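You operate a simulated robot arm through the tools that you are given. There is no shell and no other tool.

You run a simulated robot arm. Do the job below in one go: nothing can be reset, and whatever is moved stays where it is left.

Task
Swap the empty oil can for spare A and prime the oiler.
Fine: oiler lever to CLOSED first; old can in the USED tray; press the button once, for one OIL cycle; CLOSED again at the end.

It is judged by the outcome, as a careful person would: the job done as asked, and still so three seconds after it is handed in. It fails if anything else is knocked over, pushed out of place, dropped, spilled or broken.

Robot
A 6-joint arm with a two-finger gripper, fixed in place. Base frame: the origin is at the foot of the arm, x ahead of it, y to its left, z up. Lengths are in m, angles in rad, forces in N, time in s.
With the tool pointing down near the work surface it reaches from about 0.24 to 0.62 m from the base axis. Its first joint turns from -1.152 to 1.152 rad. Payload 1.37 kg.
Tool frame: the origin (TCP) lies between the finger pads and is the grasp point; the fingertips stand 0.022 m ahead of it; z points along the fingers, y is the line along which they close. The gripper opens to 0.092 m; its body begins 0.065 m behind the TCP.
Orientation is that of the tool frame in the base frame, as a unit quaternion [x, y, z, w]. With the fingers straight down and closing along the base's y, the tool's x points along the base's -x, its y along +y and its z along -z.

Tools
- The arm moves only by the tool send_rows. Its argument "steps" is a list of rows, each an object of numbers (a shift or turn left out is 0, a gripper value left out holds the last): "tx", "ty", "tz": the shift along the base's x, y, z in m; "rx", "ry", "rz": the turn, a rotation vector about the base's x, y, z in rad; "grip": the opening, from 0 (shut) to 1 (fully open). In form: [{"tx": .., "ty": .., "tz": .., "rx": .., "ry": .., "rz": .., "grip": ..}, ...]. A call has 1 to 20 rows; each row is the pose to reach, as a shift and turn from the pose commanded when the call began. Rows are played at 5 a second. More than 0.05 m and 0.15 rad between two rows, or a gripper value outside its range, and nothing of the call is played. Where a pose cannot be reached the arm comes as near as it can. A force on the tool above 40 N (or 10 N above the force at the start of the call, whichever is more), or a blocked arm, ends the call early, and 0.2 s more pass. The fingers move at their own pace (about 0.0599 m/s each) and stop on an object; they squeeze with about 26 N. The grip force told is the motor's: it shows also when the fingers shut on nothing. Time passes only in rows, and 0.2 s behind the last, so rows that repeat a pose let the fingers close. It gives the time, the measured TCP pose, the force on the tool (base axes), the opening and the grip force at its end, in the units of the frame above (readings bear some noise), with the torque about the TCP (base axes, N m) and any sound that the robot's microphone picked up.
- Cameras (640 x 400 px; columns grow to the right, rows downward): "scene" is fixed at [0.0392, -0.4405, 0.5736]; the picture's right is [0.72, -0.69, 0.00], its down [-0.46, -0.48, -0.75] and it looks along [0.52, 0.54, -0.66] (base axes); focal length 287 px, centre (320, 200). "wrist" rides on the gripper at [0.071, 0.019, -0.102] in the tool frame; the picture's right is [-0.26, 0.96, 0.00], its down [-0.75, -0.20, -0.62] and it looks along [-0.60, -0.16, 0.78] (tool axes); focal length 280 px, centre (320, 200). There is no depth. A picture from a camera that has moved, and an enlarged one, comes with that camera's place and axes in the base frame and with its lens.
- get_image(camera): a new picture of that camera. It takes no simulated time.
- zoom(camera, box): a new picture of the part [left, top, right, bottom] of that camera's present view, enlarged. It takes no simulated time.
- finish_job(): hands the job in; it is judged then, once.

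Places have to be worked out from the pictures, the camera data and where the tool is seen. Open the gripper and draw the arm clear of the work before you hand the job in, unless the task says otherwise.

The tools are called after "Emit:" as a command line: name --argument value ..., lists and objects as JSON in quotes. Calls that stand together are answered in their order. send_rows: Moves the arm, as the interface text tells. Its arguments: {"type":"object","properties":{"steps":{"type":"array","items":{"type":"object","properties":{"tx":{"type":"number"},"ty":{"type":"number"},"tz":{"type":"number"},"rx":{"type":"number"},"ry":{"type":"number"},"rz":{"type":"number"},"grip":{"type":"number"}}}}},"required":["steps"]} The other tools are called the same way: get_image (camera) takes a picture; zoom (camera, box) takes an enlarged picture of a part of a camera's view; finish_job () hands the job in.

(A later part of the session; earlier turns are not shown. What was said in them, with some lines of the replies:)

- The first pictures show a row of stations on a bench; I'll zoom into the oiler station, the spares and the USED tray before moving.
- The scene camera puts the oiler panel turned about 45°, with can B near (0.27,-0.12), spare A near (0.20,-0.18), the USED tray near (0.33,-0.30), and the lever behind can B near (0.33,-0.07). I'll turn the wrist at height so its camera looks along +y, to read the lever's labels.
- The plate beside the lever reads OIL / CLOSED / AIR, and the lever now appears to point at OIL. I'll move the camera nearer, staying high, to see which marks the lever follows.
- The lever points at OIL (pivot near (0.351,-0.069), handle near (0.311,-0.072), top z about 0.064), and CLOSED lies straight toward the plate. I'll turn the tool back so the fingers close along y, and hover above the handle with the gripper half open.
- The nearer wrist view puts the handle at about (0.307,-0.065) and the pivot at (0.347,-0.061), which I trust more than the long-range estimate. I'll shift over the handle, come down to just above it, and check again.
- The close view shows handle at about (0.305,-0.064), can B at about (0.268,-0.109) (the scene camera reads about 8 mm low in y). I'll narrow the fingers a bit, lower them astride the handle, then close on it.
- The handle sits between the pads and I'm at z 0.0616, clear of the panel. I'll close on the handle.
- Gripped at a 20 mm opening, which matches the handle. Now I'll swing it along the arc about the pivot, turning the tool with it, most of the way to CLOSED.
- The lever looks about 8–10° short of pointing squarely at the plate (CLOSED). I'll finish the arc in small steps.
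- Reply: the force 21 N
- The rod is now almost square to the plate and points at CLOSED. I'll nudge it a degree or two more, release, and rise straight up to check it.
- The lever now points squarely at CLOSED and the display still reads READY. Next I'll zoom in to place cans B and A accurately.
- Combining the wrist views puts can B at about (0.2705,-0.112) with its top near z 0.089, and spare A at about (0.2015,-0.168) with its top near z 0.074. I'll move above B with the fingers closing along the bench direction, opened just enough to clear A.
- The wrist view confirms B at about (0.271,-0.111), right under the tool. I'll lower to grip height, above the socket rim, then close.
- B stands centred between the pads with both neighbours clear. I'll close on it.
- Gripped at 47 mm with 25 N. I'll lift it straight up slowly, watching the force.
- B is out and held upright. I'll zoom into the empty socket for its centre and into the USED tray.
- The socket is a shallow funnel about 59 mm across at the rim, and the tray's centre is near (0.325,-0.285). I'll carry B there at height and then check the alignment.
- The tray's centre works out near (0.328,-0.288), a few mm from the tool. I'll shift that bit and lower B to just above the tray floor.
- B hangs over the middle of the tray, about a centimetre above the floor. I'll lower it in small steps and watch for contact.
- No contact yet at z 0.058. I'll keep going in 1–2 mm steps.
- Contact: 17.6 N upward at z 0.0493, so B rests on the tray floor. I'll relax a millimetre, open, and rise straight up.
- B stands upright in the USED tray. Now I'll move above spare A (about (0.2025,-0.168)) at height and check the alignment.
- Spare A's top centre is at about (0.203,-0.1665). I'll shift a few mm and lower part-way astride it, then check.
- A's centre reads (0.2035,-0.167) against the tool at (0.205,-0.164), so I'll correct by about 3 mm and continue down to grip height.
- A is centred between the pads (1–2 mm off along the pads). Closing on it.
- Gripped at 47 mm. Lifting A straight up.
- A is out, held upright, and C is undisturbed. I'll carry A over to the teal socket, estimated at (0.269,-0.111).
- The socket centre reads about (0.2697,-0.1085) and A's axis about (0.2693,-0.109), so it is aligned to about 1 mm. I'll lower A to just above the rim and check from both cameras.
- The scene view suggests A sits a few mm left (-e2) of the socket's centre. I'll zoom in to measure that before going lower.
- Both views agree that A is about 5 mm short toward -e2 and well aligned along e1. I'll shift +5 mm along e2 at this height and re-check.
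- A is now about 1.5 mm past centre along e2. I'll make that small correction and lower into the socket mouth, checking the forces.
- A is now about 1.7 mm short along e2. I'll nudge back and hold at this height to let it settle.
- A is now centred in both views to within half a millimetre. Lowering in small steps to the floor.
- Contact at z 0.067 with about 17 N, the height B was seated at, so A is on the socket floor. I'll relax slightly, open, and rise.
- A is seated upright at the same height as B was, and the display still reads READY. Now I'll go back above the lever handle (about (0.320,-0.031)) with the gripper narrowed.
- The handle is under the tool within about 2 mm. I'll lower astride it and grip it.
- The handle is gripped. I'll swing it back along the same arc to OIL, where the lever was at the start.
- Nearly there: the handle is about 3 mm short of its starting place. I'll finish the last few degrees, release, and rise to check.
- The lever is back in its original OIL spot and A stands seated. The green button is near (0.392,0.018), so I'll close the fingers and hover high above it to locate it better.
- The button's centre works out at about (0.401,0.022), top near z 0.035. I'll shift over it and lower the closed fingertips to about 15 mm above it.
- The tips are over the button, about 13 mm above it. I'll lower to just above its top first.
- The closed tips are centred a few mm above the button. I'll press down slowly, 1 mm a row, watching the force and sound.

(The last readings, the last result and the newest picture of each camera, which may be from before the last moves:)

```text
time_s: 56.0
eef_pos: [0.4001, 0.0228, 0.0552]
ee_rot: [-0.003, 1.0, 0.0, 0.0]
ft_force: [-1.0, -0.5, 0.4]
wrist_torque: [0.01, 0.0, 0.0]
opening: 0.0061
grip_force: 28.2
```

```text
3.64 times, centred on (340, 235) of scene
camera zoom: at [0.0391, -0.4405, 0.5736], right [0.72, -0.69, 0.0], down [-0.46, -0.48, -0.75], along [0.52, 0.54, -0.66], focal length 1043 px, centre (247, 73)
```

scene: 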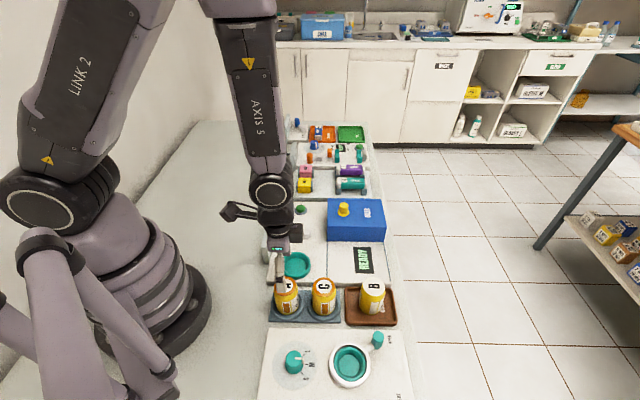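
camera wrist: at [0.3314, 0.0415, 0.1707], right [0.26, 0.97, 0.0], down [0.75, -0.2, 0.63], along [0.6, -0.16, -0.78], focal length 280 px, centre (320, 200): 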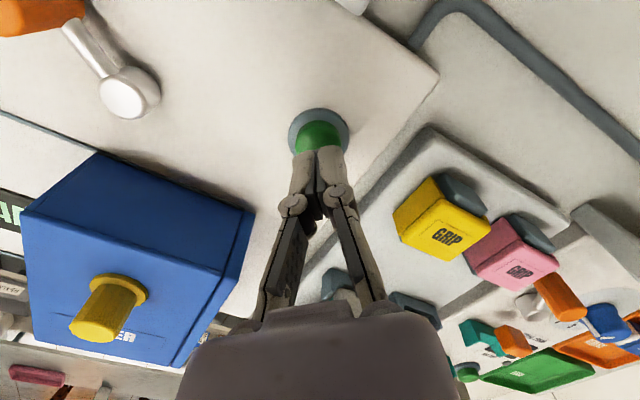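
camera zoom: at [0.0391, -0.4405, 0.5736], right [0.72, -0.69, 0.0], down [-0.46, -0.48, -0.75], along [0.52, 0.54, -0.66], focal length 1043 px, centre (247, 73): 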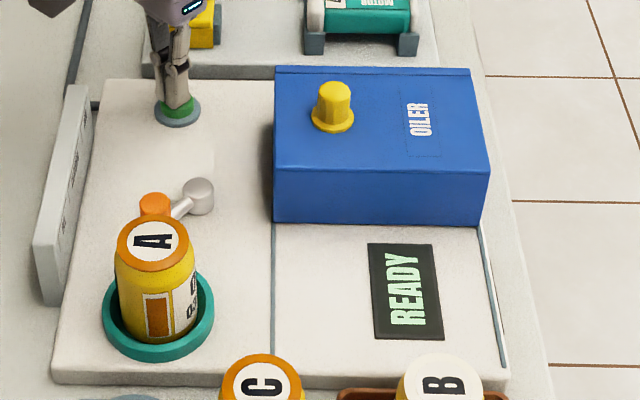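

The fingers have been pried open 6 mm with almost no vertical force, so I'll look closely before pressing any further.

Emit:
zoom --camera "wrist" --box '[260, 90, 380, 190]'

Emit:
zoom --camera "scene" --box '[280, 190, 330, 230]'

```text
4.00 times, centred on (320, 140) of wrist
camera zoom: at [0.3296, 0.0416, 0.1559], right [0.26, 0.97, 0.0], down [0.75, -0.2, 0.63], along [0.6, -0.16, -0.78], focal length 1122 px, centre (320, 440)
```

zoom: 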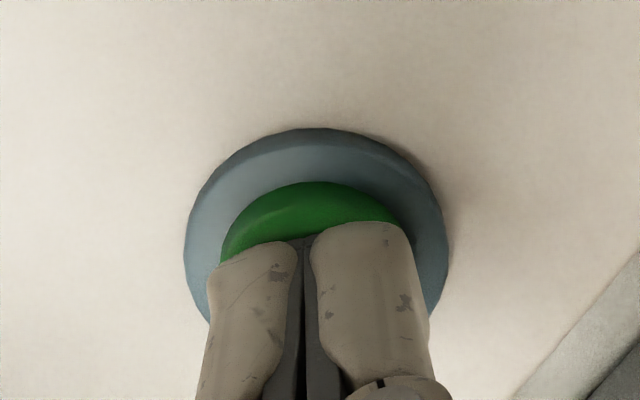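

```text
10.00 times, centred on (305, 210) of scene
camera zoom: at [0.0391, -0.4405, 0.5736], right [0.72, -0.69, 0.0], down [-0.46, -0.48, -0.75], along [0.52, 0.54, -0.66], focal length 2868 px, centre (470, 100)
```

zoom: 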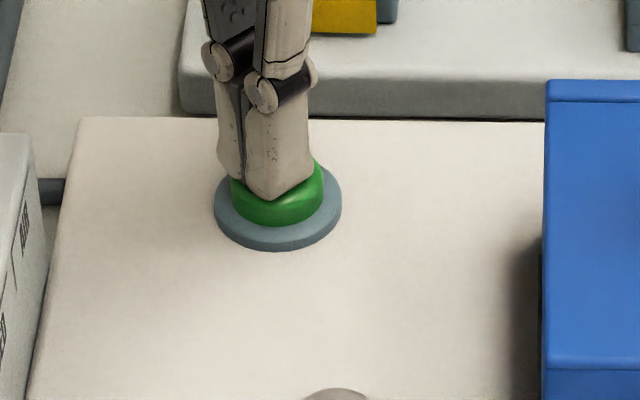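

The fingers still look closed and sit right at the button's top, with no push yet. I'll continue down 1 mm per row.

Emit:
send_rows --steps '[{"tz": -0.001}, {"tz": -0.002}, {"tz": -0.003}]'

Emit:
zoom --camera "scene" --box '[270, 180, 410, 290]'

```text
time_s: 56.8
eef_pos: [0.4013, 0.0219, 0.0526]
ee_rot: [-0.003, 1.0, 0.0, 0.001]
ft_force: [-0.9, -0.9, 3.0]
wrist_torque: [-0.03, -0.01, -0.04]
opening: 0.0059
grip_force: 27.8
```

```text
3.64 times, centred on (340, 235) of scene
camera zoom: at [0.0391, -0.4405, 0.5736], right [0.72, -0.69, 0.0], down [-0.46, -0.48, -0.75], along [0.52, 0.54, -0.66], focal length 1043 px, centre (247, 73)
```

zoom: 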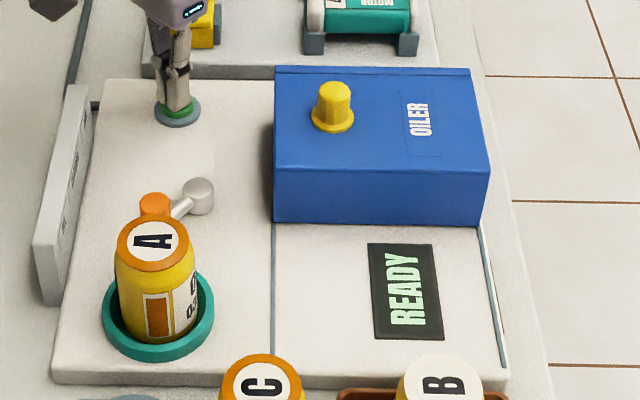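

Force is now 3 N, so the tips are on the button. Pressing on.

Emit:
send_rows --steps '[{"tz": -0.001}, {"tz": -0.002}]'

Emit:
zoom --camera "scene" --box '[270, 180, 410, 290]'

```text
time_s: 57.4
eef_pos: [0.4003, 0.0222, 0.0506]
ee_rot: [-0.003, 1.0, 0.0, 0.001]
ft_force: [-0.5, -0.7, 4.2]
wrist_torque: [0.03, 0.0, -0.03]
opening: 0.006
grip_force: 27.6
heard: click
```

```text
3.64 times, centred on (340, 235) of scene
camera zoom: at [0.0391, -0.4405, 0.5736], right [0.72, -0.69, 0.0], down [-0.46, -0.48, -0.75], along [0.52, 0.54, -0.66], focal length 1043 px, centre (247, 73)
```

zoom: 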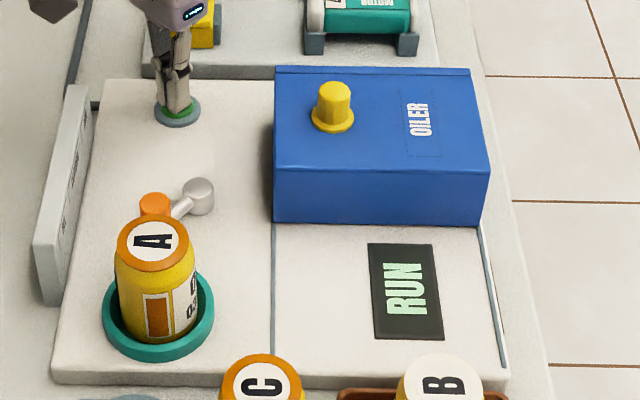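

Click heard and the display changed to RUN: that's the one press. I'll lift straight off the button and let the cycle run.

Emit:
send_rows --steps '[{"tz": 0.01}, {"tz": 0.03}, {"tz": 0.06}, {"tz": 0.09}, {"tz": 0.11}]'

Emit:
zoom --camera "scene" --box '[250, 180, 410, 290]'

```text
time_s: 58.6
eef_pos: [0.3994, 0.0208, 0.161]
ee_rot: [-0.002, 1.0, 0.0, 0.0]
ft_force: [0.0, -0.1, 0.8]
wrist_torque: [-0.03, -0.01, 0.0]
opening: 0.0
grip_force: 28.1
```

```text
3.64 times, centred on (330, 235) of scene
camera zoom: at [0.0392, -0.4405, 0.5736], right [0.72, -0.69, 0.0], down [-0.46, -0.48, -0.75], along [0.52, 0.54, -0.66], focal length 1043 px, centre (284, 73)
```

zoom: 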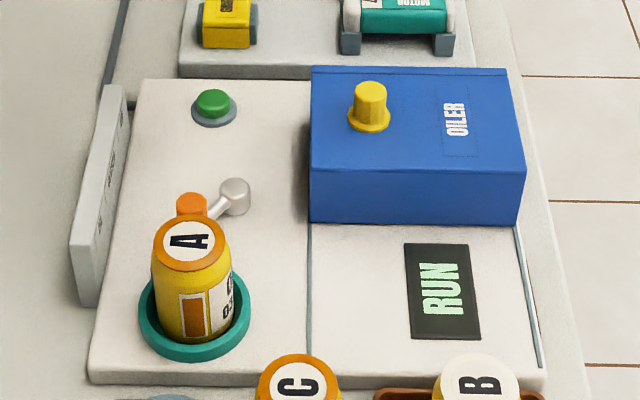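

Still RUN. While it runs, I'll go back above the lever handle (about (0.309,-0.063)) with the gripper part-open, without touching anything.

Emit:
send_rows --steps '[{"tx": -0.02, "ty": -0.018}, {"tx": -0.045, "ty": -0.041, "grip": 0.43}, {"tx": -0.068, "ty": -0.062}, {"tx": -0.0905, "ty": -0.083}, {"tx": -0.0905, "ty": -0.083, "tz": -0.03}, {"tx": -0.0905, "ty": -0.083, "tz": -0.055}, {"tx": -0.0905, "ty": -0.083, "tz": -0.055}]'

Emit:
get_image --camera "wrist"

Emit:
zoom --camera "scene" --box '[250, 180, 410, 290]'

```text
time_s: 60.2
eef_pos: [0.3103, -0.0603, 0.1041]
ee_rot: [-0.003, 1.0, 0.0, 0.001]
ft_force: [0.2, -0.3, 0.0]
wrist_torque: [0.0, -0.01, -0.01]
opening: 0.0392
grip_force: 0.0
```

```text
taken
camera wrist: at [0.2402, -0.0411, 0.2053], right [0.26, 0.97, 0.0], down [0.75, -0.2, 0.63], along [0.61, -0.16, -0.78], focal length 280 px, centre (320, 200)
```

wrist: 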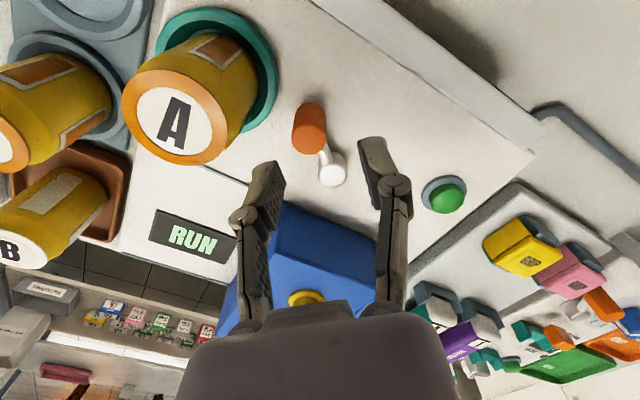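

```text
3.64 times, centred on (330, 235) of scene
camera zoom: at [0.0392, -0.4405, 0.5736], right [0.72, -0.69, 0.0], down [-0.46, -0.48, -0.75], along [0.52, 0.54, -0.66], focal length 1043 px, centre (284, 73)
```

zoom: 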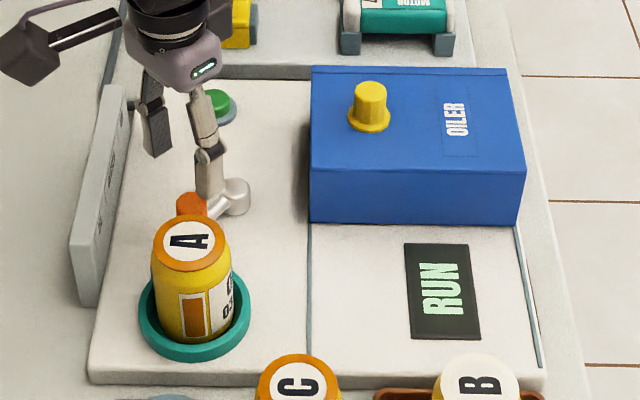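

The handle reads about (0.306,-0.065). The display still says RUN, so I'll hold here until the cycle ends.

Emit:
send_rows --steps '[{"tx": -0.002, "ty": -0.0042}, {"tx": -0.002, "ty": -0.0042}, {"tx": -0.002, "ty": -0.0042}, {"tx": -0.002, "ty": -0.0042}, {"tx": -0.002, "ty": -0.0042}, {"tx": -0.002, "ty": -0.0042}, {"tx": -0.002, "ty": -0.0042}, {"tx": -0.002, "ty": -0.0042}, {"tx": -0.002, "ty": -0.0042}, {"tx": -0.002, "ty": -0.0042}]'

Emit:
zoom --camera "scene" --box '[250, 180, 410, 290]'

```text
time_s: 62.4
eef_pos: [0.3089, -0.065, 0.1049]
ee_rot: [-0.002, 1.0, 0.0, 0.001]
ft_force: [-0.1, 0.6, -0.1]
wrist_torque: [0.0, -0.01, 0.0]
opening: 0.0395
grip_force: 0.1
```

```text
3.64 times, centred on (330, 235) of scene
camera zoom: at [0.0392, -0.4405, 0.5736], right [0.72, -0.69, 0.0], down [-0.46, -0.48, -0.75], along [0.52, 0.54, -0.66], focal length 1043 px, centre (284, 73)
```

zoom: 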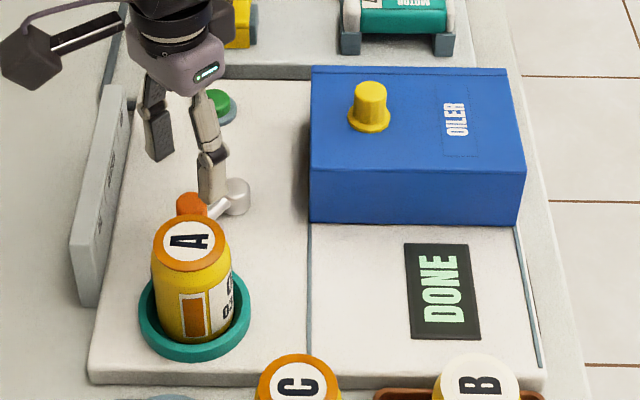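

The display now reads DONE. I'll lower astride the handle and grip it to return the lever to CLOSED.

Emit:
send_rows --steps '[{"tz": -0.01}, {"tz": -0.025}, {"tz": -0.036}, {"tz": -0.042}, {"tz": -0.042}]'

Emit:
zoom --camera "wrist" --box '[220, 90, 420, 240]'

```text
time_s: 63.6
eef_pos: [0.3074, -0.066, 0.0632]
ee_rot: [-0.003, 1.0, 0.001, 0.001]
ft_force: [0.5, 0.8, -0.6]
wrist_torque: [0.01, 0.0, -0.01]
opening: 0.0394
grip_force: 0.1
```

```text
2.67 times, centred on (320, 165) of wrist
camera zoom: at [0.2368, -0.0469, 0.1641], right [0.26, 0.97, 0.0], down [0.75, -0.2, 0.63], along [0.61, -0.16, -0.78], focal length 748 px, centre (320, 293)
```

zoom: 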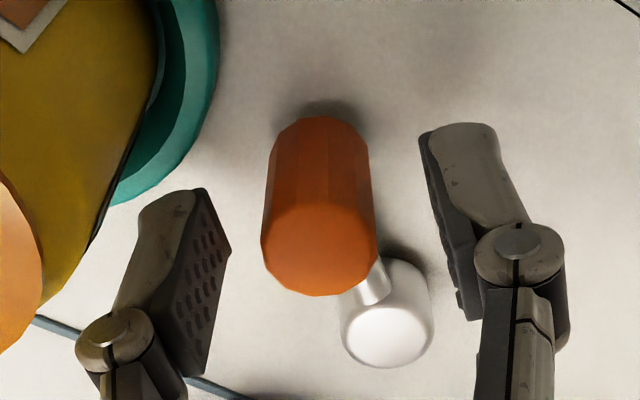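

Emit:
send_rows --steps '[{"grip": 0.2}, {"grip": 0.0}, {"grip": 0.0}]'

```text
time_s: 64.4
eef_pos: [0.3075, -0.0657, 0.0622]
ee_rot: [-0.003, 1.0, 0.0, 0.0]
ft_force: [-0.7, -1.1, -1.9]
wrist_torque: [-0.02, -0.01, 0.01]
opening: 0.0206
grip_force: 28.1
```

The handle is gripped. Swinging it along the arc toward CLOSED.

Emit:
send_rows --steps '[{"tx": -0.0003, "ty": 0.004, "rz": -0.1}, {"tx": -0.0002, "ty": 0.0079, "rz": -0.2}, {"tx": 0.0003, "ty": 0.0119, "rz": -0.3}, {"tx": 0.0012, "ty": 0.0158, "rz": -0.4}, {"tx": 0.0024, "ty": 0.0195, "rz": -0.5}, {"tx": 0.0041, "ty": 0.0232, "rz": -0.6}, {"tx": 0.0061, "ty": 0.0266, "rz": -0.7}, {"tx": 0.0084, "ty": 0.0298, "rz": -0.8}, {"tx": 0.0104, "ty": 0.0322, "rz": -0.88}, {"tx": 0.0104, "ty": 0.0322, "rz": -0.88}]'

Emit:
zoom --camera "scene" --box '[295, 215, 365, 255]'

Emit:
zoom --camera "wrist" --box '[240, 0, 440, 250]'

```text
time_s: 66.6
eef_pos: [0.3167, -0.0339, 0.0631]
ee_rot: [0.424, 0.906, -0.002, -0.001]
ft_force: [-10.8, 4.3, 16.7]
wrist_torque: [0.09, 0.21, -0.23]
opening: 0.021
grip_force: 27.7
```

```text
9.14 times, centred on (330, 235) of scene
camera zoom: at [0.0391, -0.4405, 0.5736], right [0.72, -0.69, 0.0], down [-0.46, -0.48, -0.75], along [0.52, 0.54, -0.66], focal length 2622 px, centre (229, -120)
```

zoom: 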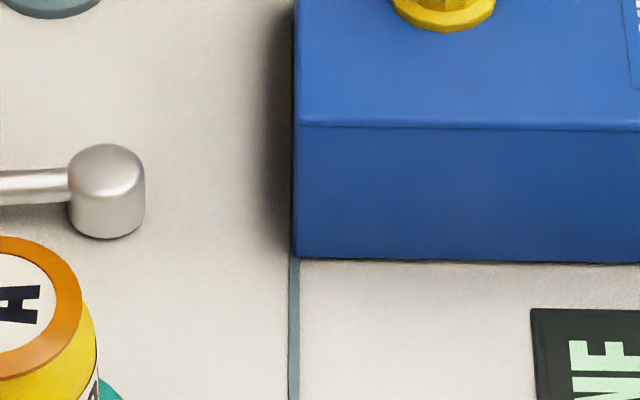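

```text
1.60 times, centred on (340, 125) of wrist
camera zoom: at [0.2881, 0.0334, 0.1642], right [0.91, 0.42, 0.0], down [0.33, -0.71, 0.63], along [0.26, -0.57, -0.78], focal length 449 px, centre (288, 320)
```

zoom: 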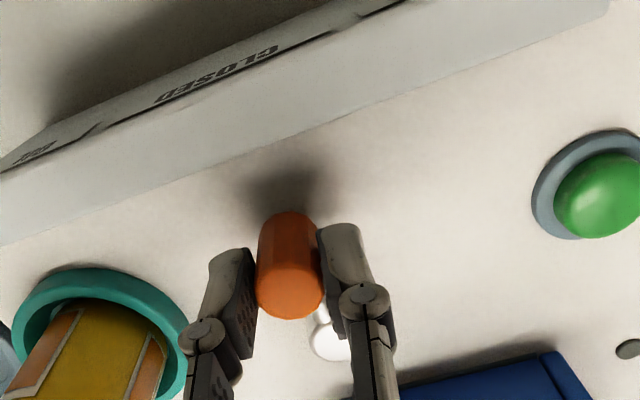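

The rod is within about 5° of square. I'll make the last small nudge, hold, and check.

Emit:
send_rows --steps '[{"tx": 0.001, "ty": 0.001, "rz": -0.03}, {"tx": 0.002, "ty": 0.0018, "rz": -0.06}, {"tx": 0.002, "ty": 0.0018, "rz": -0.06}]'

Emit:
zoom --camera "scene" --box '[295, 215, 365, 255]'

```text
time_s: 67.4
eef_pos: [0.3183, -0.0326, 0.0634]
ee_rot: [0.451, 0.893, -0.002, -0.003]
ft_force: [-17.7, 10.9, 6.2]
wrist_torque: [0.1, 0.27, -0.18]
opening: 0.0202
grip_force: 28.4
```

```text
9.14 times, centred on (330, 235) of scene
camera zoom: at [0.0391, -0.4405, 0.5736], right [0.72, -0.69, 0.0], down [-0.46, -0.48, -0.75], along [0.52, 0.54, -0.66], focal length 2622 px, centre (229, -120)
```

zoom: 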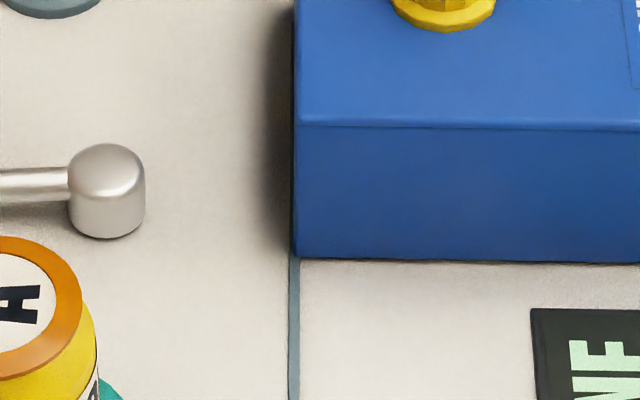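

The rod is about 3° off and the tool is loaded outward along the lever, so my arc was slightly tight. I'll ease outward with a touch more swing, then check.

Emit:
send_rows --steps '[{"tx": -0.0005, "ty": 0.0015}, {"tx": -0.0007, "ty": 0.0025}, {"tx": -0.0007, "ty": 0.0025}]'

Emit:
zoom --camera "scene" --box '[295, 215, 365, 255]'

Emit:
zoom --camera "wrist" --box '[240, 0, 440, 250]'

```text
time_s: 68.2
eef_pos: [0.321, -0.0301, 0.0645]
ee_rot: [0.45, 0.893, 0.0, 0.003]
ft_force: [1.8, -6.3, -20.0]
wrist_torque: [-0.08, -0.03, -0.07]
opening: 0.02
grip_force: 27.8
```

```text
9.14 times, centred on (330, 235) of scene
camera zoom: at [0.0392, -0.4406, 0.5736], right [0.72, -0.69, 0.0], down [-0.46, -0.48, -0.75], along [0.52, 0.54, -0.66], focal length 2622 px, centre (229, -120)
```

zoom: 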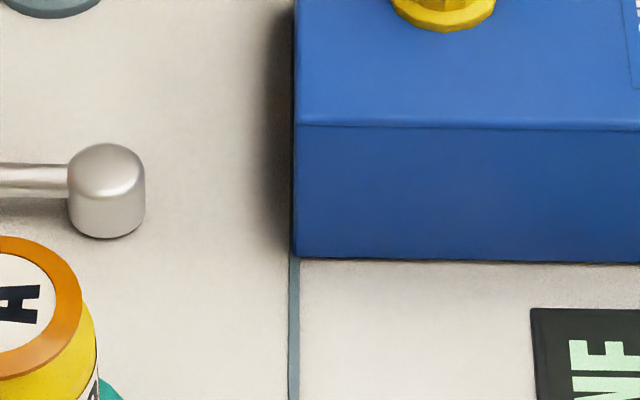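

```text
1.60 times, centred on (340, 125) of wrist
camera zoom: at [0.2947, 0.0378, 0.1647], right [0.93, 0.36, 0.0], down [0.28, -0.73, 0.63], along [0.23, -0.58, -0.78], focal length 449 px, centre (288, 320)
```

zoom: 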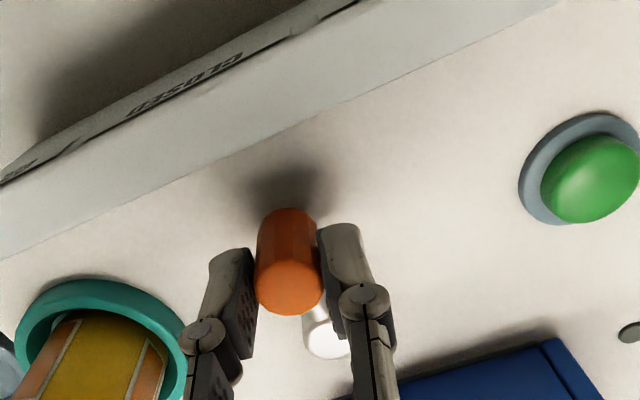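

The rod is square to the plate, pointing at CLOSED. I'll release and rise straight up.

Emit:
send_rows --steps '[{"grip": 0.43}, {"grip": 0.43}, {"tz": 0.01}, {"tz": 0.03}, {"tz": 0.06}, {"tz": 0.1}, {"tz": 0.14}, {"tz": 0.15}]'

Emit:
get_image --camera "wrist"

Emit:
zoom --camera "scene" --box '[260, 190, 400, 280]'

```text
time_s: 70.0
eef_pos: [0.3197, -0.0269, 0.2154]
ee_rot: [0.45, 0.893, 0.0, -0.001]
ft_force: [1.0, 0.0, -0.7]
wrist_torque: [-0.03, 0.03, 0.01]
opening: 0.0396
grip_force: 0.0
```

```text
taken
camera wrist: at [0.2926, 0.0417, 0.3168], right [0.93, 0.36, 0.0], down [0.28, -0.73, 0.63], along [0.23, -0.58, -0.78], focal length 280 px, centre (320, 200)
```

wrist: 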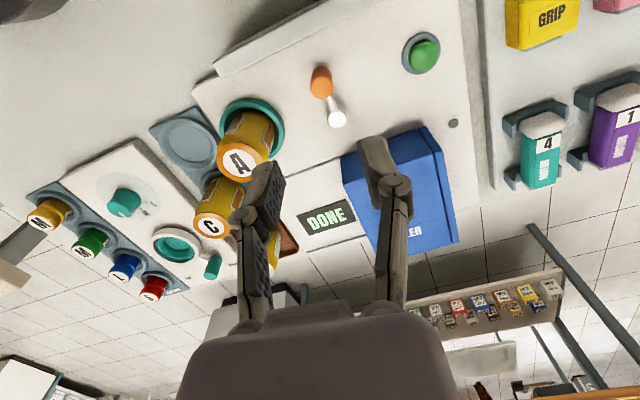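

```text
4.44 times, centred on (330, 235) of scene
camera zoom: at [0.0391, -0.4405, 0.5736], right [0.72, -0.69, 0.0], down [-0.46, -0.48, -0.75], along [0.52, 0.54, -0.66], focal length 1275 px, centre (276, 44)
```

zoom: 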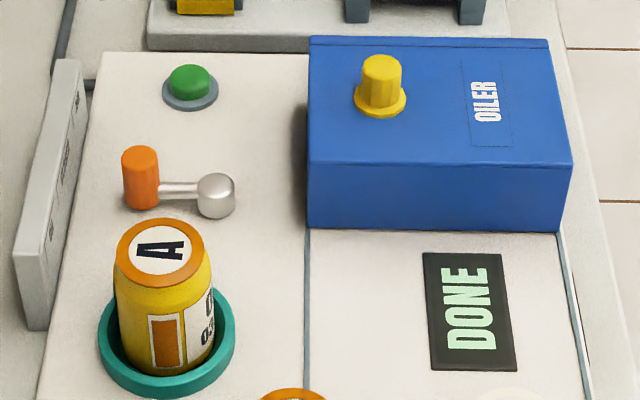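

The lever is at CLOSED, the display says DONE, and A stands in the socket. I'll open the gripper fully, draw the arm up and clear of the work, and take a last look.

Emit:
send_rows --steps '[{"tz": 0.03, "grip": 1.0}, {"tz": 0.07, "grip": 1.0}, {"tz": 0.11, "rz": 0.1}, {"tx": 0.015, "ty": -0.03, "tz": 0.13, "rz": 0.2}, {"tx": 0.03, "ty": -0.07, "tz": 0.135, "rz": 0.3}, {"tx": 0.04, "ty": -0.11, "tz": 0.135, "rz": 0.4}, {"tx": 0.05, "ty": -0.15, "tz": 0.135, "rz": 0.5}, {"tx": 0.055, "ty": -0.19, "tz": 0.135, "rz": 0.6}, {"tx": 0.055, "ty": -0.23, "tz": 0.135, "rz": 0.7}, {"tx": 0.055, "ty": -0.23, "tz": 0.135, "rz": 0.8}]'

Emit:
get_image --camera "scene"

Emit:
zoom --camera "scene" --box '[250, 180, 420, 340]'

```text
time_s: 72.2
eef_pos: [0.377, -0.259, 0.3477]
ee_rot: [0.066, 0.998, 0.0, 0.0]
ft_force: [-0.1, 0.4, -0.7]
wrist_torque: [-0.03, -0.02, 0.0]
opening: 0.0921
grip_force: 0.2
```

```text
taken
```

scene: 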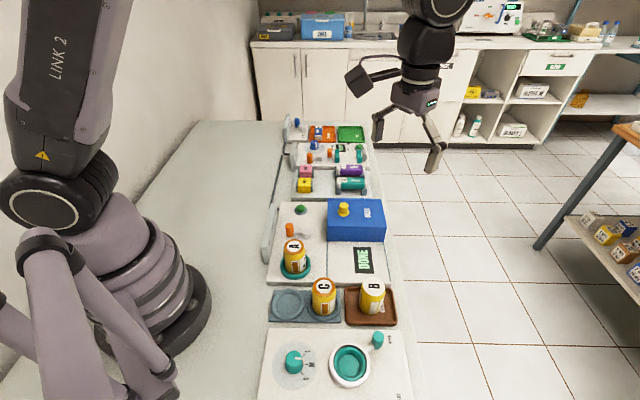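

```text
2.50 times, centred on (335, 260) of scene
camera zoom: at [0.0391, -0.4406, 0.5736], right [0.72, -0.69, 0.0], down [-0.46, -0.48, -0.75], along [0.52, 0.54, -0.66], focal length 717 px, centre (282, 50)
```

zoom: 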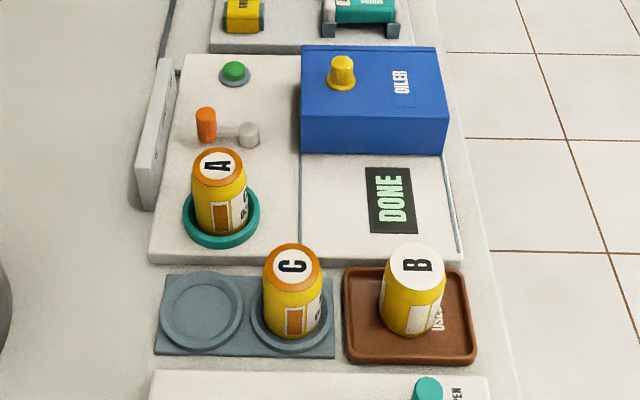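

Everything is in place: spare A seated in the oiler, B upright in the USED tray, C untouched, lever at CLOSED, display DONE, arm clear with the gripper open. I'm handing the job in.

Emit:
finish_job

```text
The job is handed in.
```

The can swap and priming are done, and I've handed the job in. The final pictures show everything in place:

- **Lever:** I set it to CLOSED first, moved it to OIL only for the priming cycle, then returned it to CLOSED. The final picture shows it pointing squarely at the CLOSED mark.
- **Cans:** The old can B stands upright in the USED tray. Spare A is seated in the oiler socket at the same height B was, and spare C is where it was.
- **Priming:** I pressed the green button once. I heard a click, and the display went from READY to RUN to DONE.
- **Arm:** The gripper is open and the arm is clear of the work.

I saw nothing else moved, dropped or spilled.
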